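You operate a simulated robot arm through the tools that you are given. There is no shell and no other tool.

Carry out the task below with a simulated two-armed robot. There is one attempt and no reset: what you move stays moved.

Task
Draw the paper out to mark 3 and tear it off.
Fine: paper bar down to tear at the perforation, up again after; the clamp stays a little past the mark.

Only the result counts: the job must be done as asked and must still hold three seconds after the hand-in. Knocking over, shifting, dropping, spilling or breaking anything else fails it.

Robot
Two 7-joint arms with fingered hands on one trunk that stands fixed in place. Base frame: the origin is at the foot of the trunk, x ahead of it, y to its left, z up. Units: m, degrees, N and s.
The left shoulder is at [0.021, 0.208, 1.323], the right one opposite. Payload 5 kg a hand.
Tool frame (each hand has its own): the origin (TCP) lies between the finger pads and is the grasp point; the fingertips stand 0.048 m ahead of it; z points along the fingers, y is the line along which they close. Largest opening 0.16 m; the body of the gripper starts 0.056 m behind the TCP. The gripper is a hand of 4 fingers: y runs from the thumb to the fingers, the wrist lies at [-0.026, -0.142, -0.252] in the tool frame.
Orientation is told as [roll, pitch, yaw] about the base's x, y, z axes, in that order, counted from this pose: with the fingers straight down and the wrist toward the robot, the tool's x, y and z point along [0, 1, 0], [1, 0, 0] and [0, 0, -1] of the base frame.

Tools
- The arms move only by the tool arm_command. It takes "left_increments", "right_increments" or both (then of equal length, played together; a hand with none holds still); each is a list of rows, each an object of numbers (a shift or turn left out is 0): "dx", "dy", "dz": the shift along the tool's x, y, z in units of 40 mm (1.0 is 40 mm); "rx", "ry", "rz": the turn, a rotation vector about the tool's x, y, z in units of 6 degrees (1.0 is 6 degrees). In form: [{"dx": .., "dy": .., "dz": .., "rx": .., "ry": .., "rz": ..}, ...]. A call has 1 to 20 rows; each row shifts and turns the commanded pose from where the row before left it, along the tool's axes as they then stand. A call with a number of a shift or a turn outside -1 to 1 is refused whole. Rows are played at 5 a second. More than 0.05 m and 8.6 degrees between two rows, and nothing of the call is played. Where a pose cannot be reached the arm comes as near as it can. A force on the tool above 40 N (or 10 N above the force at the start of the call, whichever is more), or a blocked arm, ends the call early, and 0.2 s more pass. In this call time passes only in rows, and 0.2 s behind the last. It gives the time, the measured TCP pose, the force on the tool (base axes), the opening and the grip force at its end, in the units of the frame above (readings bear some noise), with the torque about the TCP (base axes, N m) and any sound that the robot's microphone picked up.
- Cameras (640 x 400 px; columns grow to the right, rows downward): "scene" is now at [0.0994, 0.0076, 1.5165]; the picture's right is [-0.01, -1.00, -0.00], its down [-0.47, 0.01, -0.88] and it looks along [0.88, -0.01, -0.47] (base axes); focal length 368 px, centre (320, 200). "left" rides on the left gripper at [-0.087, -0.133, -0.189] in its tool frame; the picture's right is [-0.83, -0.26, 0.49], its down [0.51, -0.71, 0.49] and it looks along [0.22, 0.66, 0.72] (tool axes); focal length 238 px, centre (320, 200). "right" rides on the right gripper at [0.087, -0.133, -0.189] in its tool frame; the picture's right is [-0.83, 0.26, -0.49], its down [-0.51, -0.71, 0.49] and it looks along [-0.22, 0.66, 0.72] (tool axes); focal length 238 px, centre (320, 200). There is no depth. A picture from a camera that has moved, and an enlarged one, comes with that camera's place and axes in the base frame and with its lens. The place of the scene camera against the robot may be out by one fixed shift of up to 0.012 m in any direction.
- capture(camera): a new picture of that camera. The clock stands still meanwhile.
- lift_body(by): slides the trunk up (or, below 0, down) by that many m; the arms and the scene camera ride with it, the base frame stays. It gives what a move gives, with no picture.
- curl_fingers(index, middle, ring, thumb_bend, thumb_turn, hand): sets how far each is bent, from 0 (flat) to 1 (curled in); at 0.3 the hand is open as for a grip, at 0.7 the pads meet at the TCP. One left out holds its place. A second passes; each finger stops where it meets its share of the squeeze, and holds until it gets a number again. It is the only way to open and close the hand. It gives what a move gives, with no picture; readings hold the bend of each and the force on the fingers (four entries, about 0 where the hand has none), thumb and palm. thumb_turn goes from beside the hand (0) to across from the fingers (1), as for a grip.
- turn_head(pan, tilt): turns the head with the scene camera to pan (to the left, within 86 degrees either way) and tilt (down, from -29 to 69), counted from straight ahead of the robot. It gives what a move gives.
- close_up(camera, box): a new picture of the part [left, top, right, bottom] of that camera's present view, enlarged. The clock stands still meanwhile.
- hand_in(): hands the job in; it is judged then, once.

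Places have to be worked out from the pictures, the camera data and where the tool is seen. Open the grippers and draw the arms clear of the work before you hand the job in, unless the task says otherwise.

The tools are called after "Call:" by a JSON object that holds its "name" and its "arguments". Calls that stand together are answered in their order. arm_command: Moves the arms, as the interface text tells. Its arguments: {"type":"object","properties":{"left_increments":{"type":"array"},"right_increments":{"type":"array"}},"required":[]} The other tools are called the same way: lift_body (by) slides the trunk up or down; curl_fingers (index, middle, ring, thumb_bend, thumb_turn, hand) moves the fingers one by one; turn_head (pan, tilt) turns the head that bears the scene camera; capture (camera) takes a picture; close_up (camera, box) takes an enlarged picture of a part of a camera's view; hand_in () hands the job in.

At the start:

```text
t: 0.0
left_ee_pos: [0.6751, 0.2514, 1.2544]
left_ee_rot: [-0.1, 0.0, -0.1]
left_force: [-0.5, -0.1, 0.1]
left_wrist_torque: [-0.03, 0.0, -0.04]
left_opening: 0.1596
left_finger_force: 0.1
left_shape: jaw
left_bend: [0.3, 0.3, 0.3, 0.3, 0.98]
left_finger forces: [0.0, 0.0, 0.1, 0.0, 0.0, 0.1]
right_ee_pos: [0.7499, -0.3995, 1.2359]
right_ee_rot: [0.0, 0.0, 0.0]
right_force: [-0.3, 0.1, 0.5]
right_wrist_torque: [-0.03, 0.02, -0.03]
right_opening: 0.1596
right_finger_force: 0.1
right_shape: jaw
right_bend: [0.3, 0.3, 0.3, 0.3, 0.98]
right_finger forces: [0.0, 0.1, 0.0, 0.1, 0.0, 0.1]
trunk travel left (down, up): [-0.325, 0.365]
head pan, tilt: [-0.6, 28.2]
```

scene: 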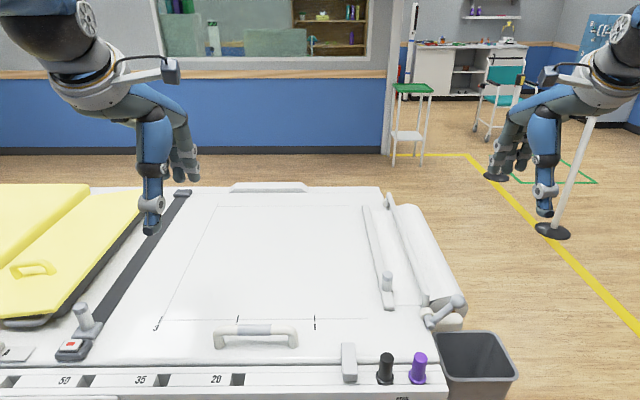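
right: 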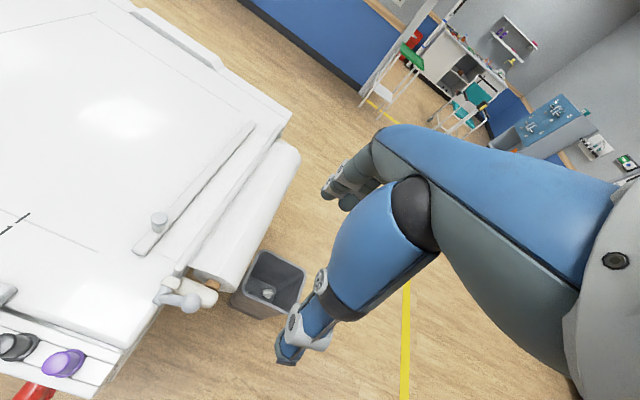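
left: 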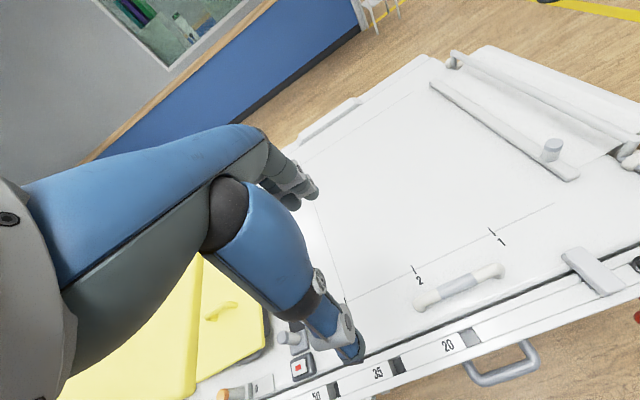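

I see a table with a paper roll at the right, a bar with a knob near the roll, and marks 1, 2 and 3 along the front edge. First I look closer at the parts of the scene.

Call:
{"name": "close_up", "arguments": {"camera": "scene", "box": [320, 170, 540, 400]}}

Call:
{"name": "close_up", "arguments": {"camera": "scene", "box": [0, 170, 330, 400]}}

Call:
{"name": "turn_head", "arguments": {"pan": 0, "tilt": 50}}

```text
1.74 times, centred on (430, 285) of scene
camera zoom: at [0.0994, 0.0076, 1.5165], right [-0.01, -1.0, 0.0], down [-0.47, 0.01, -0.88], along [0.88, -0.01, -0.47], focal length 640 px, centre (129, 52)
```

zoom: 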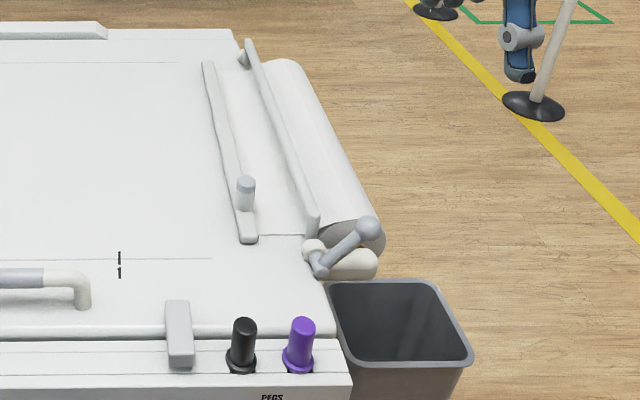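

```text
1.74 times, centred on (165, 285) of scene
camera zoom: at [0.0994, 0.0076, 1.5165], right [-0.01, -1.0, 0.0], down [-0.47, 0.01, -0.88], along [0.88, -0.01, -0.47], focal length 640 px, centre (590, 52)
```

zoom: 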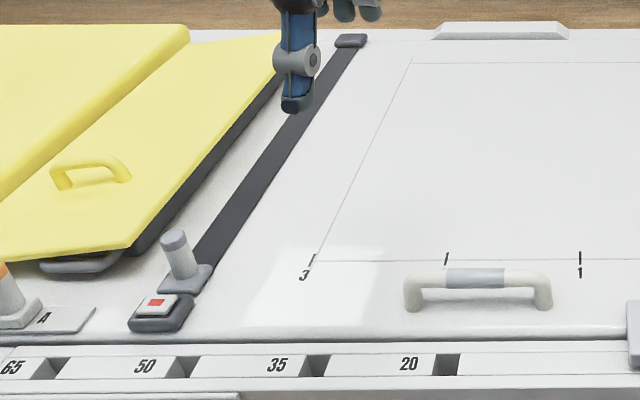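

```text
t: 0.8
left_ee_pos: [0.675, 0.2506, 1.2542]
left_ee_rot: [0.0, 0.0, -0.1]
left_force: [0.2, 0.6, -1.1]
left_wrist_torque: [-0.02, 0.02, 0.01]
left_opening: 0.1596
left_finger_force: 0.1
left_shape: jaw
left_bend: [0.3, 0.3, 0.3, 0.3, 0.98]
left_finger forces: [0.1, 0.1, 0.0, 0.0, 0.0, 0.1]
right_ee_pos: [0.7505, -0.4, 1.2351]
right_ee_rot: [0.1, 0.0, 0.0]
right_force: [-0.1, -0.9, 0.2]
right_wrist_torque: [0.03, -0.01, -0.02]
right_opening: 0.1595
right_finger_force: 0.0
right_shape: jaw
right_bend: [0.3, 0.3, 0.3, 0.3, 0.98]
right_finger forces: [0.0, 0.1, 0.0, 0.1, 0.0, 0.0]
trunk travel left (down, up): [-0.325, 0.365]
head pan, tilt: [0.0, 50.0]
```

The head now looks down more. I take pictures from this view and from the sides.

Call:
{"name": "capture", "arguments": {"camera": "scene"}}

Call:
{"name": "close_up", "arguments": {"camera": "scene", "box": [340, 40, 540, 240]}}

Call:
{"name": "close_up", "arguments": {"camera": "right", "box": [100, 80, 320, 330]}}

Call:
{"name": "close_up", "arguments": {"camera": "left", "box": [400, 30, 640, 280]}}

```text
taken
camera scene: at [0.0853, 0.0086, 1.4842], right [0.0, -1.0, 0.0], down [-0.77, 0.0, -0.64], along [0.64, 0.0, -0.77], focal length 368 px, centre (320, 200)
```

scene: 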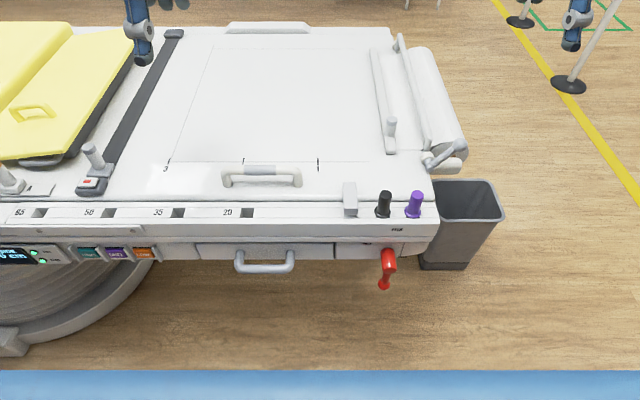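

```text
2.00 times, centred on (440, 140) of scene
camera zoom: at [0.0853, 0.0086, 1.4842], right [0.0, -1.0, 0.0], down [-0.77, 0.0, -0.64], along [0.64, 0.0, -0.77], focal length 736 px, centre (80, 320)
```

zoom: 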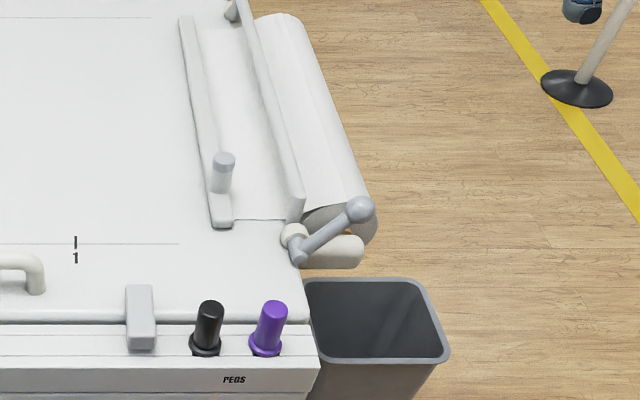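

```text
1.60 times, centred on (210, 205) of right
camera zoom: at [0.6162, -0.3121, 1.4262], right [0.26, -0.83, 0.49], down [-0.71, -0.51, -0.49], along [0.66, -0.22, -0.72], focal length 381 px, centre (496, 192)
```

zoom: 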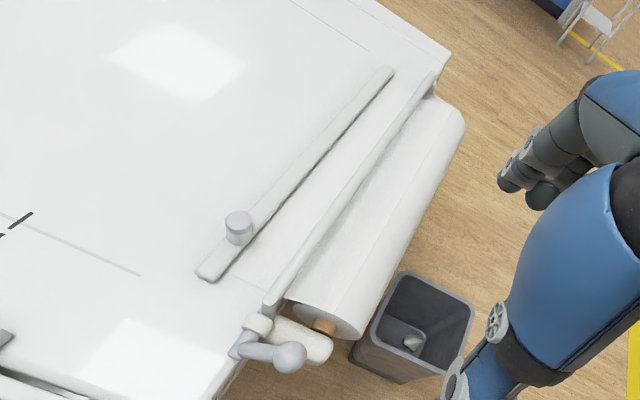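

```text
1.60 times, centred on (520, 155) of left
camera zoom: at [0.543, 0.164, 1.4425], right [-0.26, -0.83, -0.49], down [-0.71, 0.51, -0.49], along [0.66, 0.22, -0.72], focal length 381 px, centre (0, 272)
```

zoom: 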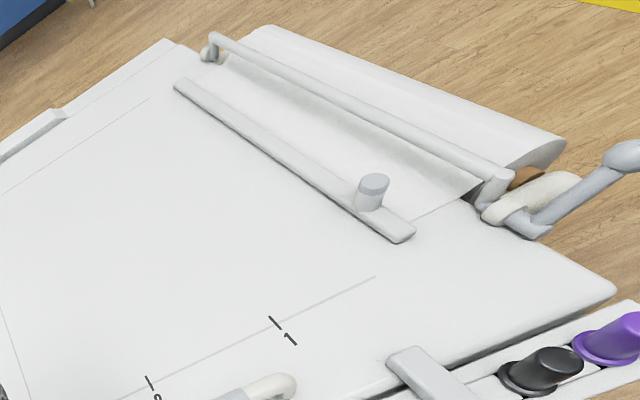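

From two views I place the table top at z≈0.866, the clamp knob's top at about (0.813, -0.174, 0.928), the lever ball at about (0.703, -0.309, 0.941), and mark 3 near y≈0.367. I bring the right hand nearer and lower so its camera can look at the lever mechanism.

Call:
{"name": "arm_command", "arguments": {"right_increments": [{"dy": -0.85, "dz": 0.6}, {"dy": -0.85, "dz": 0.6}, {"dy": -0.85, "dz": 0.6}, {"dy": -0.85, "dz": 0.6}, {"dy": -0.85, "dz": 0.6}, {"dy": -0.6, "dz": 0.6}, {"dz": 0.5}]}}

Call:
{"name": "capture", "arguments": {"camera": "right"}}

Call:
{"name": "capture", "arguments": {"camera": "scene"}}

```text
t: 2.5
left_ee_pos: [0.6769, 0.2513, 1.2525]
left_ee_rot: [0.1, 0.1, 0.0]
left_force: [0.6, 0.2, -0.4]
left_wrist_torque: [0.0, 0.09, 0.03]
left_opening: 0.1599
left_finger_force: 0.1
left_shape: jaw
left_bend: [0.3, 0.3, 0.3, 0.3, 0.98]
left_finger forces: [0.0, 0.0, 0.0, 0.1, 0.0, 0.0]
right_ee_pos: [0.5561, -0.3994, 1.0728]
right_ee_rot: [0.0, 0.0, 0.0]
right_force: [1.1, -0.7, -0.4]
right_wrist_torque: [0.03, 0.14, 0.03]
right_opening: 0.16
right_finger_force: 0.0
right_shape: jaw
right_bend: [0.3, 0.3, 0.3, 0.3, 0.98]
right_finger forces: [0.0, 0.0, 0.0, 0.1, 0.0, 0.0]
trunk travel left (down, up): [-0.325, 0.365]
head pan, tilt: [0.0, 50.0]
```

```text
taken
camera right: at [0.4227, -0.3121, 1.2633], right [0.26, -0.83, 0.49], down [-0.71, -0.51, -0.49], along [0.66, -0.22, -0.72], focal length 238 px, centre (320, 200)
```

right: 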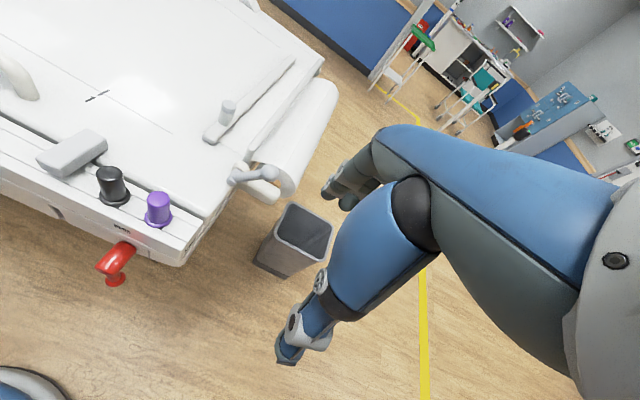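

```text
taken
camera scene: at [0.0869, 0.0085, 1.484], right [0.0, -1.0, 0.0], down [-0.77, 0.0, -0.64], along [0.64, 0.0, -0.77], focal length 368 px, centre (320, 200)
```

scene: 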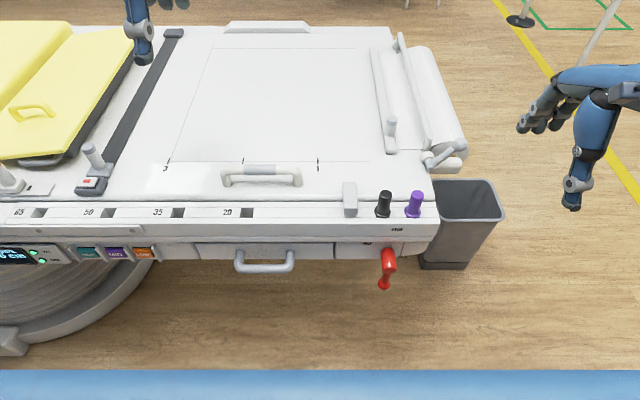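

The lever and the bar's end are in view now; I enlarge them.

Call:
{"name": "close_up", "arguments": {"camera": "right", "box": [190, 70, 350, 230]}}

Call:
{"name": "close_up", "arguments": {"camera": "scene", "box": [370, 90, 480, 200]}}

Call:
{"name": "close_up", "arguments": {"camera": "scene", "box": [360, 20, 480, 140]}}

```text
2.50 times, centred on (270, 150) of right
camera zoom: at [0.4227, -0.3121, 1.2633], right [0.26, -0.83, 0.49], down [-0.71, -0.51, -0.49], along [0.66, -0.22, -0.72], focal length 596 px, centre (445, 325)
```

zoom: 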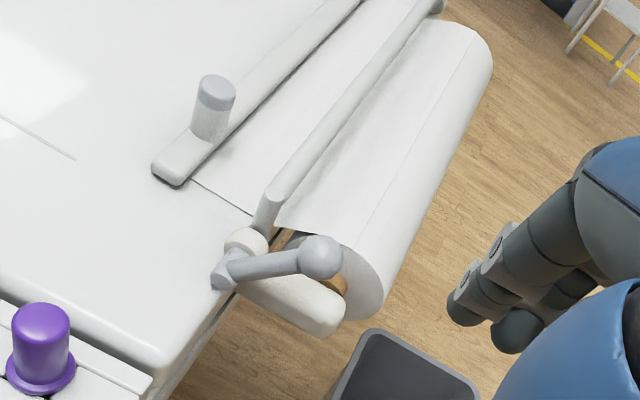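

```text
3.64 times, centred on (425, 145) of scene
camera zoom: at [0.0869, 0.0085, 1.484], right [0.0, -1.0, 0.0], down [-0.77, 0.0, -0.64], along [0.64, 0.0, -0.77], focal length 1338 px, centre (-62, 400)
```

zoom: 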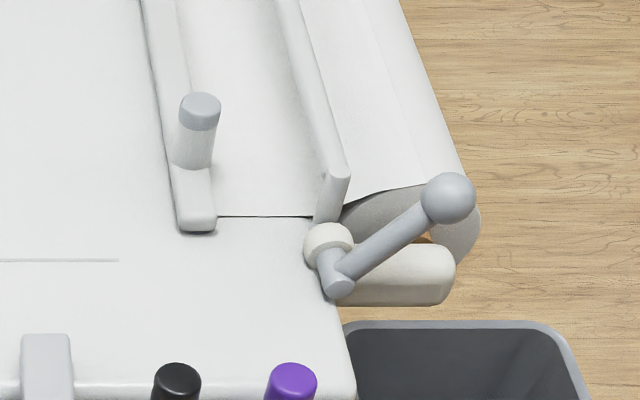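

```text
3.33 times, centred on (420, 80) of scene
camera zoom: at [0.0869, 0.0085, 1.484], right [0.0, -1.0, 0.0], down [-0.77, 0.0, -0.64], along [0.64, 0.0, -0.77], focal length 1226 px, centre (-13, 600)
```

zoom: 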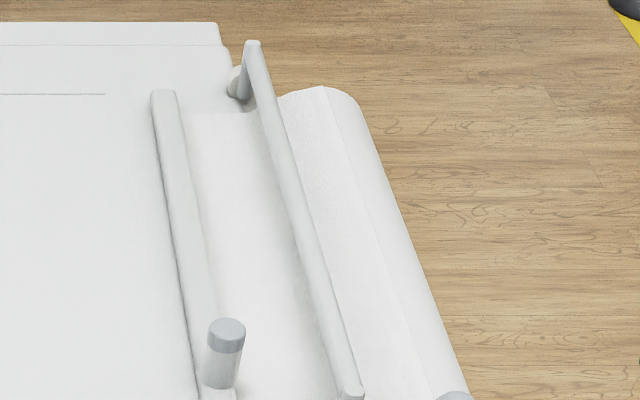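

The bar is up on crank arms above a shaft along x at about y≈-0.253, z≈0.877, and the ball lever leans right, so pushing the ball left brings the bar down on the table. I pre-shape the left hand to fit between the bar and the clamp knob, and turn it by yaw -60 high up.

Call:
{"name": "curl_fingers", "arguments": {"hand": "left", "index": 0.5, "middle": 0.5, "ring": 0.5, "thumb_bend": 0.5, "thumb_turn": 1.0}}

Call:
{"name": "arm_command", "arguments": {"left_increments": [{"rz": 1}, {"rz": 1}, {"rz": 1}, {"rz": 1}, {"rz": 1}, {"rz": 1}, {"rz": 1}, {"rz": 1}, {"rz": 1}, {"rz": 1}]}}

Call:
{"name": "capture", "arguments": {"camera": "scene"}}

Call:
{"name": "capture", "arguments": {"camera": "left"}}

```text
t: 3.5
left_ee_pos: [0.675, 0.2511, 1.2532]
left_ee_rot: [0.0, 0.0, 0.0]
left_force: [0.4, 0.5, 0.0]
left_wrist_torque: [-0.01, 0.02, -0.01]
left_opening: 0.0915
left_finger_force: 0.1
left_shape: fingers
left_bend: [0.5, 0.5, 0.5, 0.5, 1.0]
left_finger forces: [0.0, 0.1, 0.0, 0.0, 0.1, 0.0]
right_ee_pos: [0.5544, -0.3993, 1.0734]
right_ee_rot: [0.0, 0.1, 0.0]
right_force: [-0.2, 0.0, 0.5]
right_wrist_torque: [-0.01, 0.02, 0.0]
right_opening: 0.16
right_finger_force: 0.0
right_shape: jaw
right_bend: [0.3, 0.3, 0.3, 0.3, 0.98]
right_finger forces: [0.0, 0.0, 0.0, 0.0, 0.1, 0.0]
trunk travel left (down, up): [-0.325, 0.365]
head pan, tilt: [0.0, 50.0]
```

```text
t: 5.7
left_ee_pos: [0.6757, 0.2524, 1.2539]
left_ee_rot: [-0.1, -0.1, -60.1]
left_force: [1.3, -0.1, -0.4]
left_wrist_torque: [-0.07, 0.03, -0.01]
left_opening: 0.0915
left_finger_force: 0.0
left_shape: fingers
left_bend: [0.5, 0.5, 0.5, 0.5, 1.0]
left_finger forces: [0.0, 0.1, 0.0, 0.0, 0.1, 0.1]
right_ee_pos: [0.5551, -0.3983, 1.0731]
right_ee_rot: [0.1, 0.1, -0.1]
right_force: [-0.4, -0.8, 0.5]
right_wrist_torque: [-0.02, 0.01, 0.01]
right_opening: 0.1599
right_finger_force: 0.0
right_shape: jaw
right_bend: [0.3, 0.3, 0.3, 0.3, 0.98]
right_finger forces: [0.0, 0.0, 0.1, 0.0, 0.1, 0.0]
trunk travel left (down, up): [-0.325, 0.365]
head pan, tilt: [0.0, 50.0]
```

```text
taken
camera scene: at [0.0859, 0.009, 1.4841], right [0.0, -1.0, 0.0], down [-0.77, 0.0, -0.64], along [0.64, 0.0, -0.77], focal length 368 px, centre (320, 200)
```

scene: 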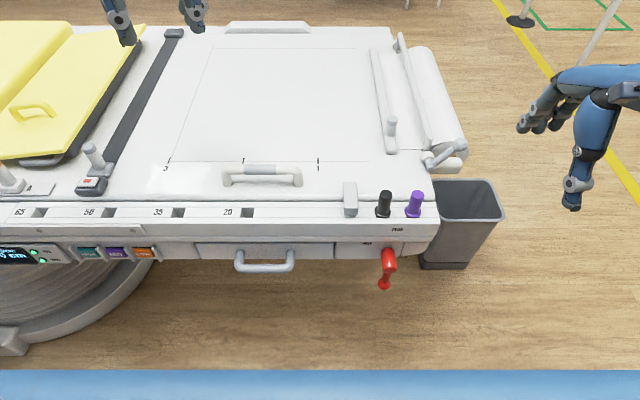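

```text
taken
camera left: at [0.5349, 0.3236, 1.4418], right [-0.85, -0.19, -0.49], down [0.08, 0.87, -0.49], along [0.52, -0.46, -0.72], focal length 238 px, centre (320, 200)
```

left: 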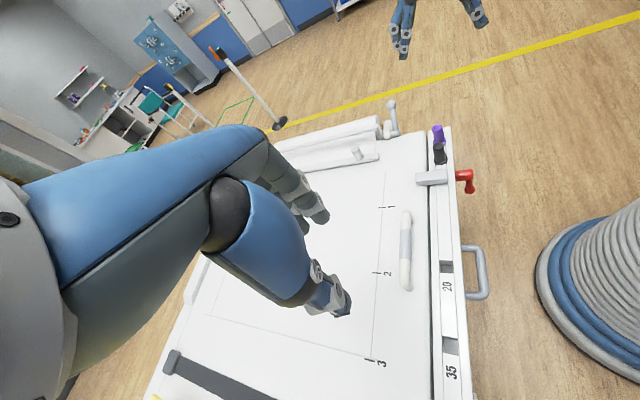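

The hand is shaped with a 0.09 opening and turned. Now I bring the left hand over the knob, staying high (z≈1.10).

Call:
{"name": "arm_command", "arguments": {"left_increments": [{"dx": -0.19, "dy": 0.91, "dz": 0.3}, {"dx": -0.19, "dy": 0.91, "dz": 0.3}, {"dx": -0.19, "dy": 0.91, "dz": 0.3}, {"dx": -0.19, "dy": 0.91, "dz": 0.3}, {"dx": -0.19, "dy": 0.91, "dz": 0.3}, {"dx": -0.19, "dy": 0.91, "dz": 0.3}, {"dx": -0.19, "dy": 0.91, "dz": 0.3}, {"dx": -0.19, "dy": 0.91, "dz": 0.3}, {"dx": -0.19, "dy": 0.91, "dz": 0.3}, {"dx": -0.19, "dy": 0.91, "dz": 0.3}, {"dx": -0.19, "dy": 0.91, "dz": 0.3}, {"dx": -0.19, "dy": 0.91, "dz": 0.3}]}}

Call:
{"name": "capture", "arguments": {"camera": "scene"}}

Call:
{"name": "capture", "arguments": {"camera": "left"}}

Call:
{"name": "capture", "arguments": {"camera": "right"}}

```text
t: 8.2
left_ee_pos: [0.8158, -0.1734, 1.1087]
left_ee_rot: [0.0, 0.1, -60.0]
left_force: [1.9, -0.2, 0.8]
left_wrist_torque: [0.01, 0.11, -0.02]
left_opening: 0.0914
left_finger_force: 0.1
left_shape: fingers
left_bend: [0.5, 0.5, 0.5, 0.5, 1.0]
left_finger forces: [0.0, 0.0, 0.0, 0.0, 0.0, 0.1]
right_ee_pos: [0.5561, -0.4016, 1.0722]
right_ee_rot: [0.1, 0.0, 0.0]
right_force: [0.3, -1.3, 0.5]
right_wrist_torque: [0.14, 0.01, 0.04]
right_opening: 0.1598
right_finger_force: 0.1
right_shape: jaw
right_bend: [0.3, 0.3, 0.3, 0.3, 0.98]
right_finger forces: [0.1, 0.0, 0.0, 0.1, 0.0, 0.0]
trunk travel left (down, up): [-0.325, 0.365]
head pan, tilt: [0.0, 50.0]
```

```text
taken
camera scene: at [0.0861, 0.0067, 1.484], right [0.0, -1.0, 0.0], down [-0.77, 0.0, -0.64], along [0.64, 0.0, -0.77], focal length 368 px, centre (320, 200)
```

scene: 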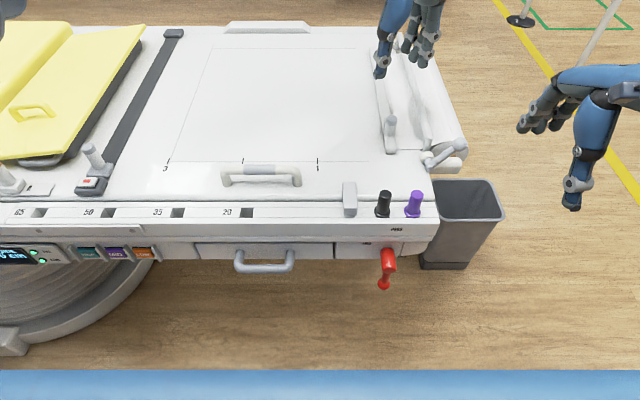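

```text
taken
camera left: at [0.6745, -0.1031, 1.297], right [-0.85, -0.19, -0.49], down [0.08, 0.87, -0.49], along [0.52, -0.46, -0.72], focal length 238 px, centre (320, 200)
```

left: 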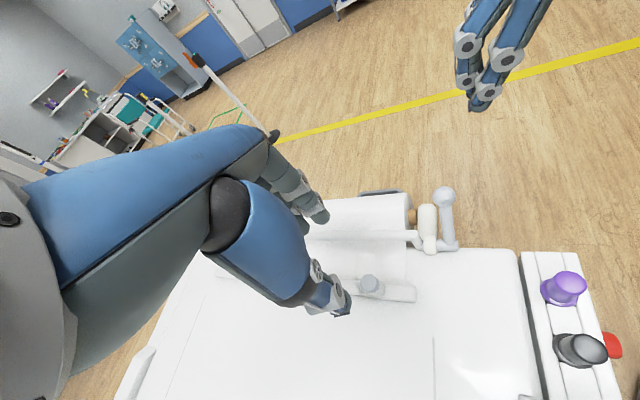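

```text
taken
camera right: at [0.4223, -0.3135, 1.2633], right [0.26, -0.84, 0.48], down [-0.71, -0.51, -0.49], along [0.65, -0.22, -0.72], focal length 238 px, centre (320, 200)
```

right: 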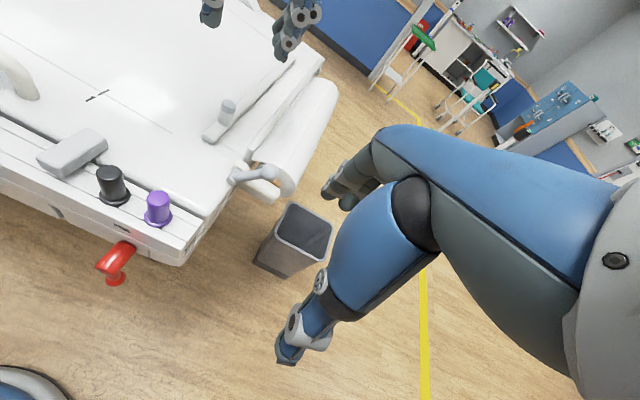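

The hand is above the knob (knob top now placed at about 0.8115, -0.176, 0.928). I close the fingers slightly more to clear the bar, centre on the knob and go down part way.

Call:
{"name": "curl_fingers", "arguments": {"hand": "left", "index": 0.58, "middle": 0.58, "ring": 0.58}}

Call:
{"name": "arm_command", "arguments": {"left_increments": [{"dx": -0.1, "dz": 0.7}, {"dz": 0.7}, {"dz": 0.7}, {"dz": 0.6}]}}

Call:
{"name": "close_up", "arguments": {"camera": "left", "box": [220, 140, 480, 360]}}

Call:
{"name": "close_up", "arguments": {"camera": "scene", "box": [350, 20, 480, 180]}}

Call:
{"name": "close_up", "arguments": {"camera": "right", "box": [160, 0, 350, 200]}}

```text
t: 9.2
left_ee_pos: [0.8136, -0.1731, 1.1085]
left_ee_rot: [0.0, 0.0, -60.0]
left_force: [0.9, 0.7, -0.2]
left_wrist_torque: [0.0, -0.01, -0.02]
left_opening: 0.0772
left_finger_force: 0.1
left_shape: fingers
left_bend: [0.57, 0.57, 0.57, 0.5, 1.0]
left_finger forces: [0.0, 0.0, 0.1, 0.1, 0.0, 0.0]
right_ee_pos: [0.5544, -0.3987, 1.0745]
right_ee_rot: [0.1, -0.1, 0.0]
right_force: [0.0, -0.4, 0.3]
right_wrist_torque: [0.0, 0.02, 0.03]
right_opening: 0.16
right_finger_force: 0.0
right_shape: jaw
right_bend: [0.3, 0.3, 0.3, 0.3, 0.98]
right_finger forces: [0.0, 0.0, 0.0, 0.1, 0.1, 0.0]
trunk travel left (down, up): [-0.325, 0.365]
head pan, tilt: [0.0, 50.0]
```

```text
t: 10.2
left_ee_pos: [0.813, -0.1764, 1.0021]
left_ee_rot: [0.0, -0.1, -60.0]
left_force: [1.2, 0.0, 0.6]
left_wrist_torque: [0.04, 0.07, 0.0]
left_opening: 0.077
left_finger_force: 0.1
left_shape: fingers
left_bend: [0.57, 0.57, 0.57, 0.5, 1.0]
left_finger forces: [0.1, 0.1, 0.0, 0.0, 0.1, 0.0]
right_ee_pos: [0.5543, -0.3993, 1.0732]
right_ee_rot: [0.0, 0.1, 0.0]
right_force: [0.8, -0.4, -0.5]
right_wrist_torque: [-0.01, 0.02, 0.02]
right_opening: 0.1599
right_finger_force: 0.1
right_shape: jaw
right_bend: [0.3, 0.3, 0.3, 0.3, 0.98]
right_finger forces: [0.1, 0.0, 0.1, 0.1, 0.1, 0.0]
trunk travel left (down, up): [-0.325, 0.365]
head pan, tilt: [0.0, 50.0]
```

```text
1.82 times, centred on (350, 250) of left
camera zoom: at [0.6724, -0.104, 1.1898], right [-0.85, -0.19, -0.49], down [0.08, 0.87, -0.49], along [0.52, -0.46, -0.72], focal length 433 px, centre (266, 109)
```

zoom: 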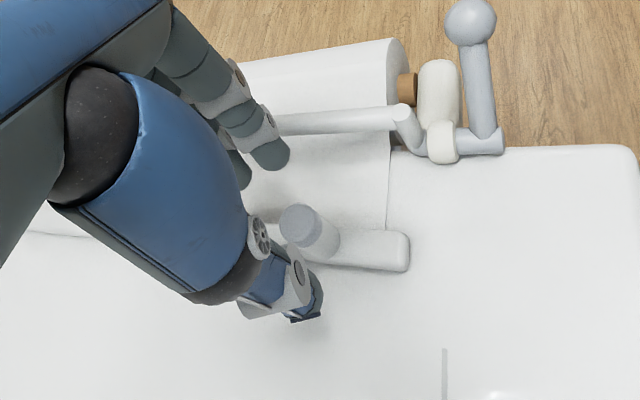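

```text
2.50 times, centred on (415, 100) of scene
camera zoom: at [0.0861, 0.0084, 1.484], right [0.0, -1.0, 0.0], down [-0.77, 0.0, -0.64], along [0.64, 0.0, -0.77], focal length 920 px, centre (82, 450)
```

zoom: 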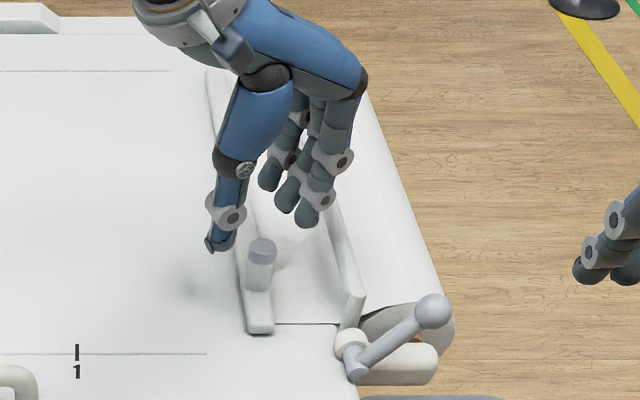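

```text
2.00 times, centred on (255, 100) of right
camera zoom: at [0.4222, -0.312, 1.2638], right [0.26, -0.83, 0.49], down [-0.71, -0.51, -0.49], along [0.66, -0.22, -0.72], focal length 477 px, centre (450, 400)
```

zoom: 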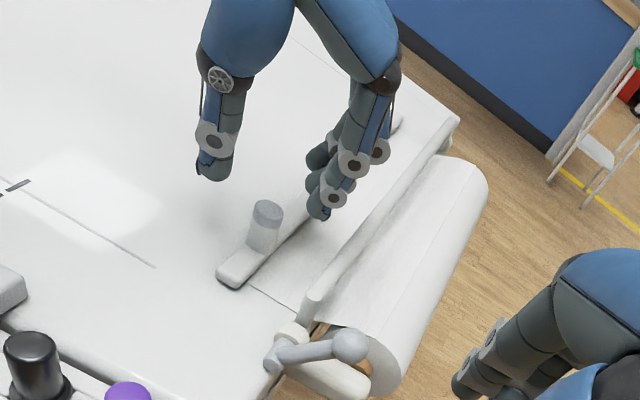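

The fingers stand between knob and bar with clearance. I go down to TCP z≈0.945.

Call:
{"name": "arm_command", "arguments": {"left_increments": [{"dz": 0.5}, {"dz": 0.5}, {"dz": 0.42}]}}

Call:
{"name": "close_up", "arguments": {"camera": "left", "box": [220, 140, 480, 360]}}

Call:
{"name": "close_up", "arguments": {"camera": "scene", "box": [350, 20, 480, 180]}}

Call:
{"name": "close_up", "arguments": {"camera": "right", "box": [160, 0, 350, 200]}}

```text
t: 11.1
left_ee_pos: [0.8133, -0.1758, 0.9436]
left_ee_rot: [0.0, 0.1, -60.0]
left_force: [1.3, -0.4, 1.1]
left_wrist_torque: [0.02, 0.07, -0.01]
left_opening: 0.0771
left_finger_force: 0.1
left_shape: fingers
left_bend: [0.57, 0.57, 0.57, 0.5, 1.0]
left_finger forces: [0.0, 0.0, 0.1, 0.0, 0.1, 0.0]
right_ee_pos: [0.5569, -0.4001, 1.0729]
right_ee_rot: [0.0, 0.0, 0.0]
right_force: [0.2, 0.4, -0.4]
right_wrist_torque: [0.02, 0.07, -0.02]
right_opening: 0.1597
right_finger_force: 0.1
right_shape: jaw
right_bend: [0.3, 0.3, 0.3, 0.3, 0.98]
right_finger forces: [0.0, 0.0, 0.0, 0.0, 0.0, 0.0]
trunk travel left (down, up): [-0.325, 0.365]
head pan, tilt: [0.0, 50.0]
```

```text
1.82 times, centred on (350, 250) of left
camera zoom: at [0.6714, -0.1041, 1.1323], right [-0.85, -0.19, -0.49], down [0.08, 0.87, -0.49], along [0.52, -0.46, -0.72], focal length 433 px, centre (266, 109)
```

zoom: 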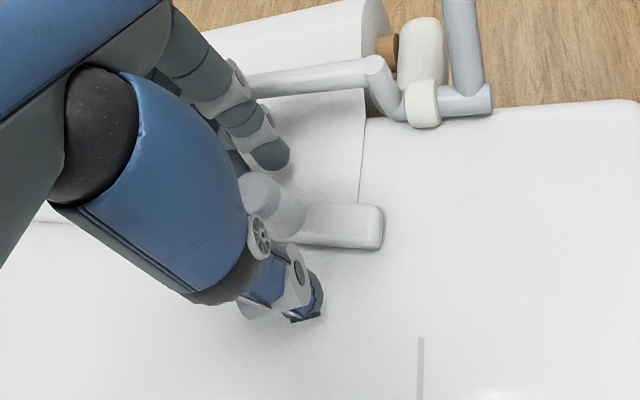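

```text
2.50 times, centred on (415, 100) of scene
camera zoom: at [0.0862, 0.0083, 1.484], right [0.0, -1.0, 0.0], down [-0.77, 0.0, -0.64], along [0.64, 0.0, -0.77], focal length 920 px, centre (82, 450)
```

zoom: 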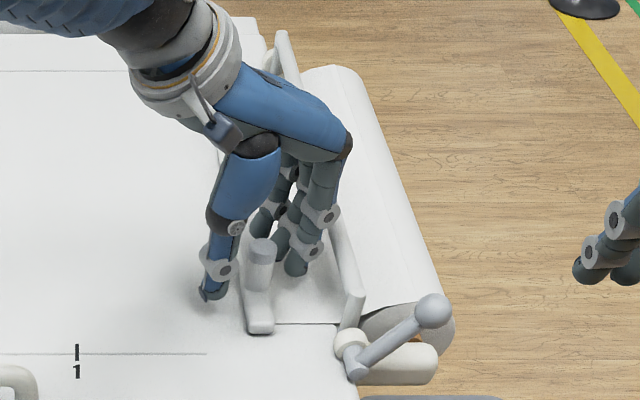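

```text
2.00 times, centred on (255, 100) of right
camera zoom: at [0.4222, -0.3121, 1.2637], right [0.26, -0.83, 0.49], down [-0.71, -0.51, -0.49], along [0.66, -0.22, -0.72], focal length 477 px, centre (450, 400)
```

zoom: 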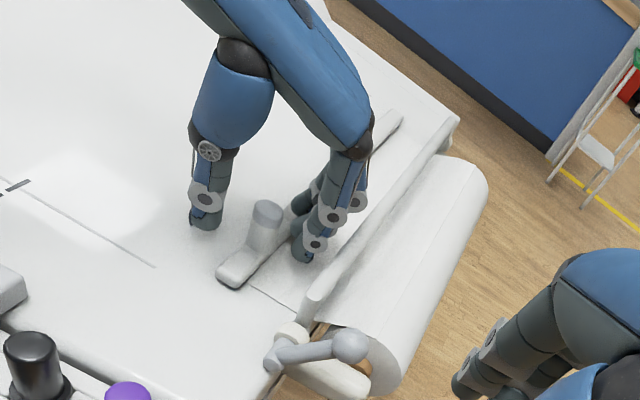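

The knob sits between thumb and index/middle. I close the left hand on it.

Call:
{"name": "curl_fingers", "arguments": {"hand": "left", "index": 0.7, "middle": 0.7, "ring": 0.62, "thumb_bend": 0.7}}

Call:
{"name": "close_up", "arguments": {"camera": "scene", "box": [350, 20, 480, 180]}}

Call:
{"name": "close_up", "arguments": {"camera": "right", "box": [160, 0, 350, 200]}}

```text
t: 12.1
left_ee_pos: [0.8115, -0.1755, 0.944]
left_ee_rot: [0.0, 0.0, -59.9]
left_force: [-1.7, 0.5, -0.2]
left_wrist_torque: [-0.02, 0.02, 0.05]
left_opening: 0.0305
left_finger_force: 7.2
left_shape: fingers
left_bend: [0.66, 0.7, 0.62, 0.66, 1.0]
left_finger forces: [6.6, 0.2, 0.1, 0.0, 8.1, 0.1]
right_ee_pos: [0.555, -0.3998, 1.0735]
right_ee_rot: [-0.1, 0.0, 0.1]
right_force: [-0.5, -0.1, -0.3]
right_wrist_torque: [-0.03, -0.02, 0.0]
right_opening: 0.1601
right_finger_force: 0.1
right_shape: jaw
right_bend: [0.3, 0.3, 0.3, 0.3, 0.98]
right_finger forces: [0.0, 0.0, 0.0, 0.1, 0.1, 0.1]
trunk travel left (down, up): [-0.325, 0.365]
head pan, tilt: [0.0, 50.0]
```

```text
2.50 times, centred on (415, 100) of scene
camera zoom: at [0.0853, 0.0084, 1.4841], right [0.0, -1.0, 0.0], down [-0.77, 0.0, -0.64], along [0.64, 0.0, -0.77], focal length 920 px, centre (82, 450)
```

zoom: 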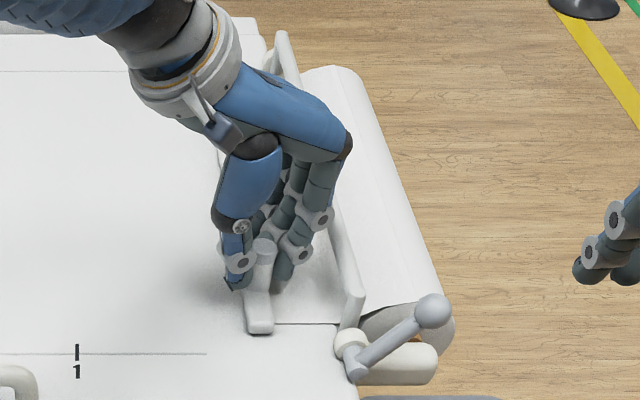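

```text
2.00 times, centred on (255, 100) of right
camera zoom: at [0.4215, -0.312, 1.2641], right [0.26, -0.83, 0.49], down [-0.71, -0.51, -0.49], along [0.66, -0.22, -0.72], focal length 477 px, centre (450, 400)
```

zoom: 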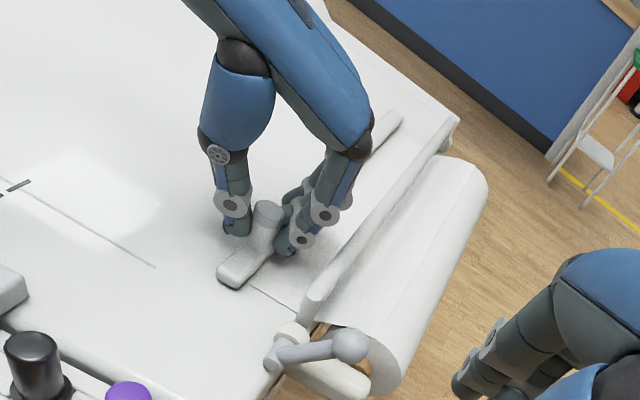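

Thumb and index hold the knob at about 7 N. I try a first short pull to the left (base +y) of 60 mm.

Call:
{"name": "arm_command", "arguments": {"left_increments": [{"dx": 0.15, "dy": -0.26}, {"dx": 0.2, "dy": -0.346}, {"dx": 0.2, "dy": -0.346}, {"dx": 0.2, "dy": -0.346}]}}

Call:
{"name": "close_up", "arguments": {"camera": "scene", "box": [320, 20, 480, 180]}}

Call:
{"name": "close_up", "arguments": {"camera": "right", "box": [130, 0, 350, 200]}}

```text
t: 13.1
left_ee_pos: [0.81, -0.1134, 0.9445]
left_ee_rot: [0.0, 0.0, -60.0]
left_force: [0.5, 0.3, -2.0]
left_wrist_torque: [-0.01, -0.11, 0.07]
left_opening: 0.0306
left_finger_force: 8.0
left_shape: fingers
left_bend: [0.66, 0.7, 0.62, 0.66, 1.0]
left_finger forces: [6.9, 1.1, 0.1, 0.0, 7.7, 0.1]
right_ee_pos: [0.5542, -0.3981, 1.0734]
right_ee_rot: [0.1, 0.0, 0.0]
right_force: [0.3, 0.8, 0.7]
right_wrist_torque: [-0.09, -0.02, 0.02]
right_opening: 0.16
right_finger_force: 0.0
right_shape: jaw
right_bend: [0.3, 0.3, 0.3, 0.3, 0.98]
right_finger forces: [0.0, 0.0, 0.0, 0.0, 0.0, 0.0]
trunk travel left (down, up): [-0.325, 0.365]
head pan, tilt: [0.0, 50.0]
```

```text
2.50 times, centred on (400, 100) of scene
camera zoom: at [0.0856, 0.0096, 1.4841], right [0.0, -1.0, 0.0], down [-0.77, 0.0, -0.64], along [0.64, 0.0, -0.77], focal length 920 px, centre (120, 450)
```

zoom: 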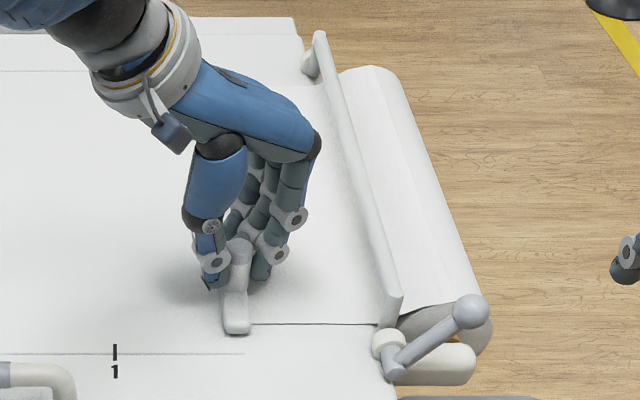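

```text
2.00 times, centred on (240, 100) of right
camera zoom: at [0.4217, -0.311, 1.2643], right [0.26, -0.83, 0.49], down [-0.71, -0.51, -0.49], along [0.66, -0.22, -0.72], focal length 477 px, centre (480, 400)
```

zoom: 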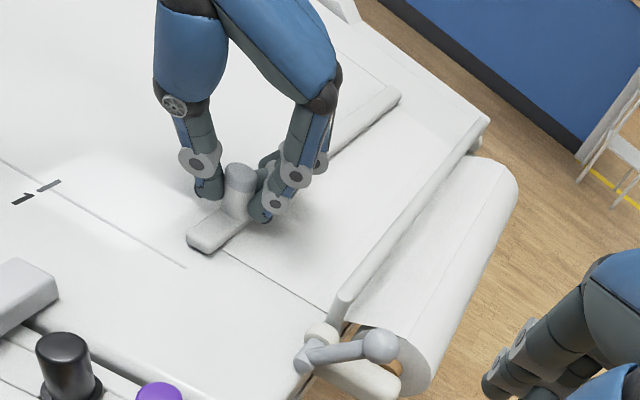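

The clamp and paper follow easily with almost no drag. I go on drawing to y≈0.29, keeping the speed moderate.

Call:
{"name": "arm_command", "arguments": {"left_increments": [{"dx": 0.3, "dy": -0.52}, {"dx": 0.3, "dy": -0.52}, {"dx": 0.3, "dy": -0.52}, {"dx": 0.3, "dy": -0.52}, {"dx": 0.3, "dy": -0.52}, {"dx": 0.3, "dy": -0.52}, {"dx": 0.3, "dy": -0.52}, {"dx": 0.3, "dy": -0.52}, {"dx": 0.3, "dy": -0.52}, {"dx": 0.3, "dy": -0.52}, {"dx": 0.3, "dy": -0.52}, {"dx": 0.3, "dy": -0.52}, {"dx": 0.3, "dy": -0.52}, {"dx": 0.3, "dy": -0.52}, {"dx": 0.3, "dy": -0.52}, {"dx": 0.3, "dy": -0.52}, {"dx": 0.3, "dy": -0.52}]}}

Call:
{"name": "capture", "arguments": {"camera": "scene"}}

Call:
{"name": "close_up", "arguments": {"camera": "scene", "box": [120, 20, 300, 200]}}

Call:
{"name": "capture", "arguments": {"camera": "left"}}

```text
t: 16.6
left_ee_pos: [0.8099, 0.2954, 0.9449]
left_ee_rot: [0.0, -0.1, -60.0]
left_force: [2.1, 0.7, -0.3]
left_wrist_torque: [0.03, -0.12, 0.06]
left_opening: 0.0307
left_finger_force: 8.0
left_shape: fingers
left_bend: [0.66, 0.7, 0.62, 0.66, 1.0]
left_finger forces: [7.3, 2.0, 0.1, 0.1, 7.7, 0.1]
right_ee_pos: [0.5551, -0.3982, 1.0734]
right_ee_rot: [0.0, -0.1, -0.1]
right_force: [-0.6, -0.5, 0.5]
right_wrist_torque: [-0.1, -0.01, -0.04]
right_opening: 0.1601
right_finger_force: 0.0
right_shape: jaw
right_bend: [0.3, 0.3, 0.3, 0.3, 0.98]
right_finger forces: [0.0, 0.0, 0.0, 0.1, 0.1, 0.0]
trunk travel left (down, up): [-0.325, 0.365]
head pan, tilt: [0.0, 50.0]
```

```text
taken
camera scene: at [0.0852, 0.0102, 1.4842], right [0.0, -1.0, 0.0], down [-0.77, 0.0, -0.64], along [0.64, 0.0, -0.77], focal length 368 px, centre (320, 200)
```

scene: 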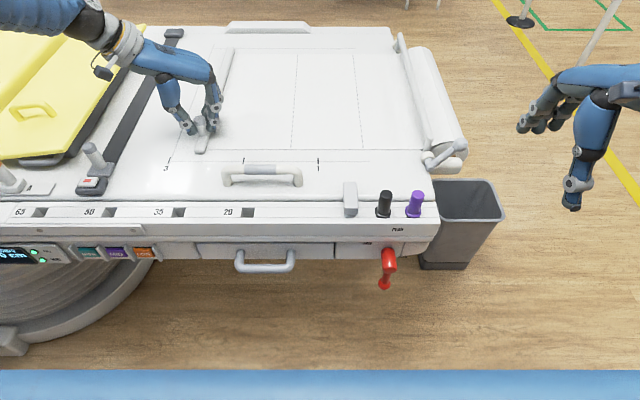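

```text
2.22 times, centred on (210, 110) of scene
camera zoom: at [0.0852, 0.0102, 1.4842], right [0.0, -1.0, 0.0], down [-0.77, 0.0, -0.64], along [0.64, 0.0, -0.77], focal length 818 px, centre (564, 400)
```

zoom: 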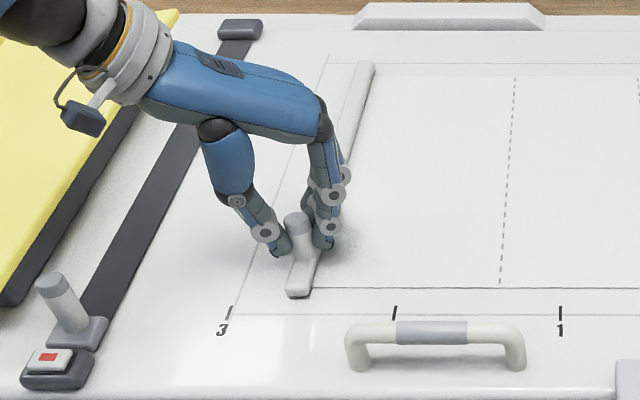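

```text
taken
camera left: at [0.6689, 0.366, 1.1332], right [-0.85, -0.19, -0.49], down [0.08, 0.87, -0.49], along [0.52, -0.46, -0.72], focal length 238 px, centre (320, 200)
```

left: 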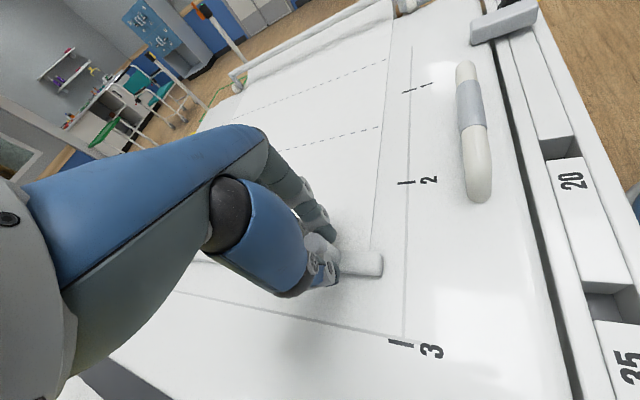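

The paper shows perforations about 0.18 m apart, and the clamp is short of the mark-3 line. I draw on by 60 mm and look again.

Call:
{"name": "arm_command", "arguments": {"left_increments": [{"dx": 0.25, "dy": -0.433}, {"dx": 0.25, "dy": -0.433}, {"dx": 0.25, "dy": -0.433}]}}

Call:
{"name": "close_up", "arguments": {"camera": "scene", "box": [120, 20, 240, 190]}}

Call:
{"name": "close_up", "arguments": {"camera": "left", "box": [280, 150, 520, 400]}}

Call:
{"name": "close_up", "arguments": {"camera": "scene", "box": [280, 20, 480, 190]}}

```text
t: 17.4
left_ee_pos: [0.8092, 0.3542, 0.9442]
left_ee_rot: [0.0, 0.0, -60.0]
left_force: [0.8, 1.7, 3.2]
left_wrist_torque: [0.02, 0.01, 0.0]
left_opening: 0.0306
left_finger_force: 9.1
left_shape: fingers
left_bend: [0.66, 0.7, 0.62, 0.67, 1.0]
left_finger forces: [7.6, 1.5, 0.0, 0.1, 8.6, 0.1]
right_ee_pos: [0.5542, -0.3997, 1.074]
right_ee_rot: [0.0, 0.0, 0.0]
right_force: [-0.8, 0.1, -0.7]
right_wrist_torque: [-0.05, -0.02, 0.0]
right_opening: 0.1601
right_finger_force: 0.0
right_shape: jaw
right_bend: [0.3, 0.3, 0.3, 0.3, 0.98]
right_finger forces: [0.1, 0.0, 0.1, 0.2, 0.0, 0.0]
trunk travel left (down, up): [-0.325, 0.365]
head pan, tilt: [0.0, 50.0]
```

```text
2.35 times, centred on (180, 105) of scene
camera zoom: at [0.0847, 0.0096, 1.4842], right [0.0, -1.0, 0.0], down [-0.77, 0.0, -0.64], along [0.64, 0.0, -0.77], focal length 866 px, centre (649, 424)
```

zoom: 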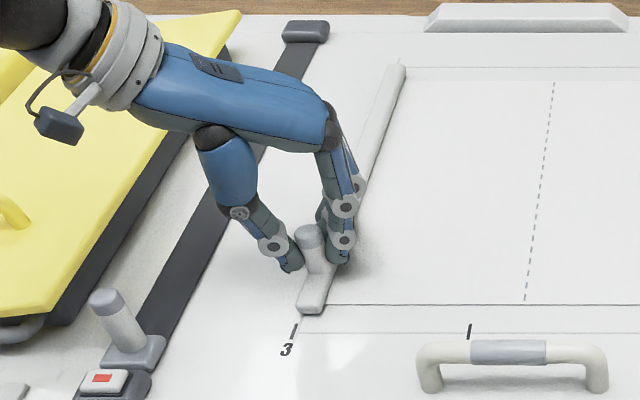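

```text
1.60 times, centred on (400, 275) of left
camera zoom: at [0.669, 0.425, 1.133], right [-0.85, -0.19, -0.49], down [0.08, 0.87, -0.49], along [0.52, -0.46, -0.72], focal length 381 px, centre (192, 80)
```

zoom: 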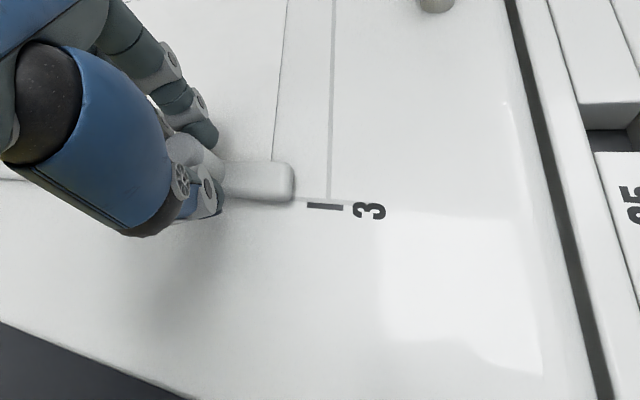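

```text
2.35 times, centred on (380, 105) of scene
camera zoom: at [0.0847, 0.0096, 1.4842], right [0.0, -1.0, 0.0], down [-0.77, 0.0, -0.64], along [0.64, 0.0, -0.77], focal length 866 px, centre (179, 424)
```

zoom: 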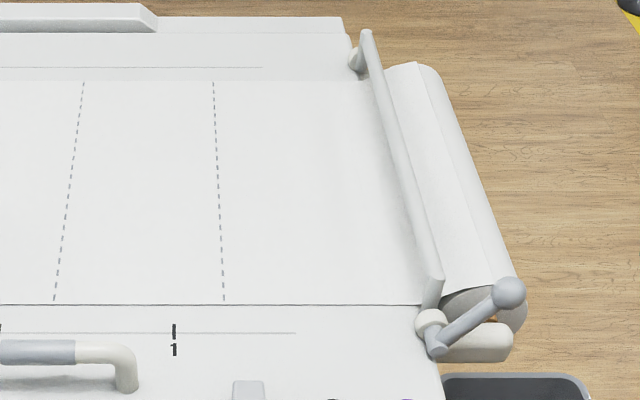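

The clamp's leading edge is on the mark-3 line (y≈0.366) and its centre is about 12 mm short; the third perforation would come to the bar's down place at about y≈-0.21 when the centre is at the mark. I draw on 15 mm so the clamp's middle is on, just past, the mark.

Call:
{"name": "arm_command", "arguments": {"left_increments": [{"dx": 0.1, "dy": -0.173}, {"dx": 0.09, "dy": -0.156}]}}

Call:
{"name": "close_up", "arguments": {"camera": "scene", "box": [120, 20, 240, 190]}}

Call:
{"name": "close_up", "arguments": {"camera": "left", "box": [280, 150, 520, 400]}}

Call:
{"name": "close_up", "arguments": {"camera": "right", "box": [130, 0, 350, 200]}}

```text
t: 18.1
left_ee_pos: [0.8104, 0.3676, 0.9448]
left_ee_rot: [-0.1, 0.0, -60.0]
left_force: [-0.5, -1.5, 1.5]
left_wrist_torque: [-0.03, 0.03, 0.01]
left_opening: 0.0307
left_finger_force: 8.5
left_shape: fingers
left_bend: [0.66, 0.7, 0.62, 0.67, 1.0]
left_finger forces: [8.2, 1.5, 0.1, 0.0, 7.7, 0.0]
right_ee_pos: [0.5541, -0.3994, 1.0743]
right_ee_rot: [0.1, 0.0, 0.0]
right_force: [1.4, -0.6, -0.9]
right_wrist_torque: [-0.02, 0.03, 0.0]
right_opening: 0.1599
right_finger_force: 0.0
right_shape: jaw
right_bend: [0.3, 0.3, 0.3, 0.3, 0.98]
right_finger forces: [0.0, 0.0, 0.1, 0.1, 0.1, 0.1]
trunk travel left (down, up): [-0.325, 0.365]
head pan, tilt: [0.0, 50.0]
```

```text
2.35 times, centred on (180, 105) of scene
camera zoom: at [0.0853, 0.0085, 1.4841], right [0.0, -1.0, 0.0], down [-0.77, 0.0, -0.64], along [0.64, 0.0, -0.77], focal length 866 px, centre (649, 424)
```

zoom: 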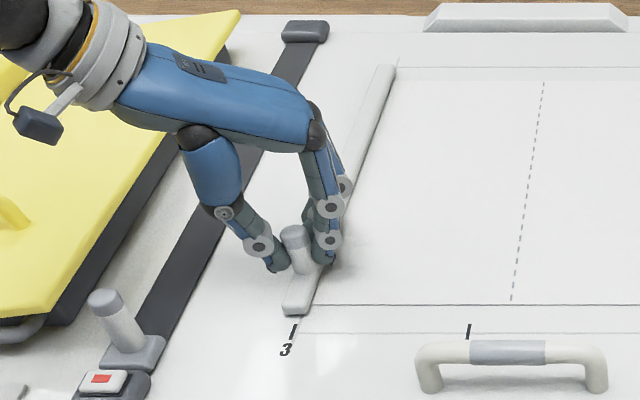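

```text
1.60 times, centred on (400, 275) of left
camera zoom: at [0.6695, 0.4391, 1.1333], right [-0.85, -0.19, -0.49], down [0.08, 0.87, -0.49], along [0.52, -0.46, -0.72], focal length 381 px, centre (192, 80)
```

zoom: 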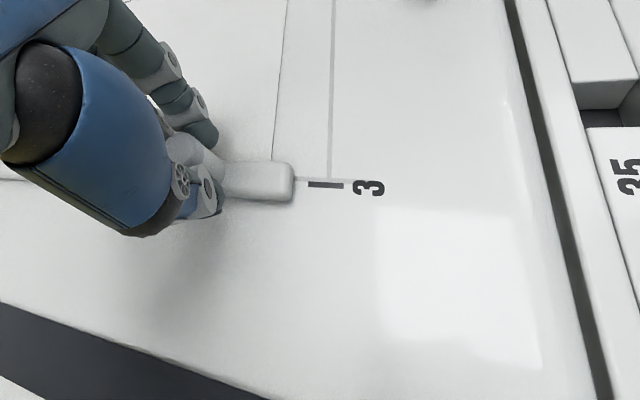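

```text
2.00 times, centred on (240, 100) of right
camera zoom: at [0.4214, -0.312, 1.2641], right [0.26, -0.83, 0.49], down [-0.71, -0.51, -0.49], along [0.66, -0.22, -0.72], focal length 477 px, centre (480, 400)
```

zoom: 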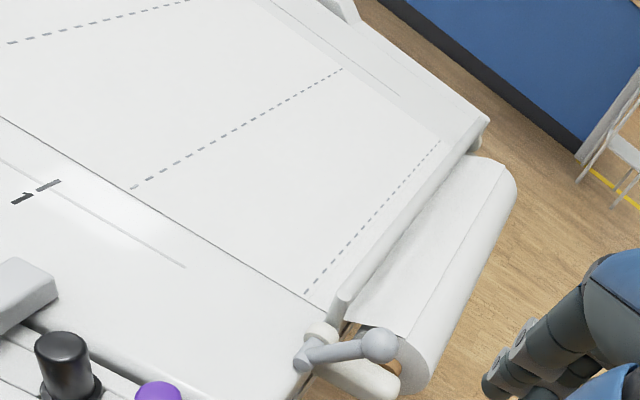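

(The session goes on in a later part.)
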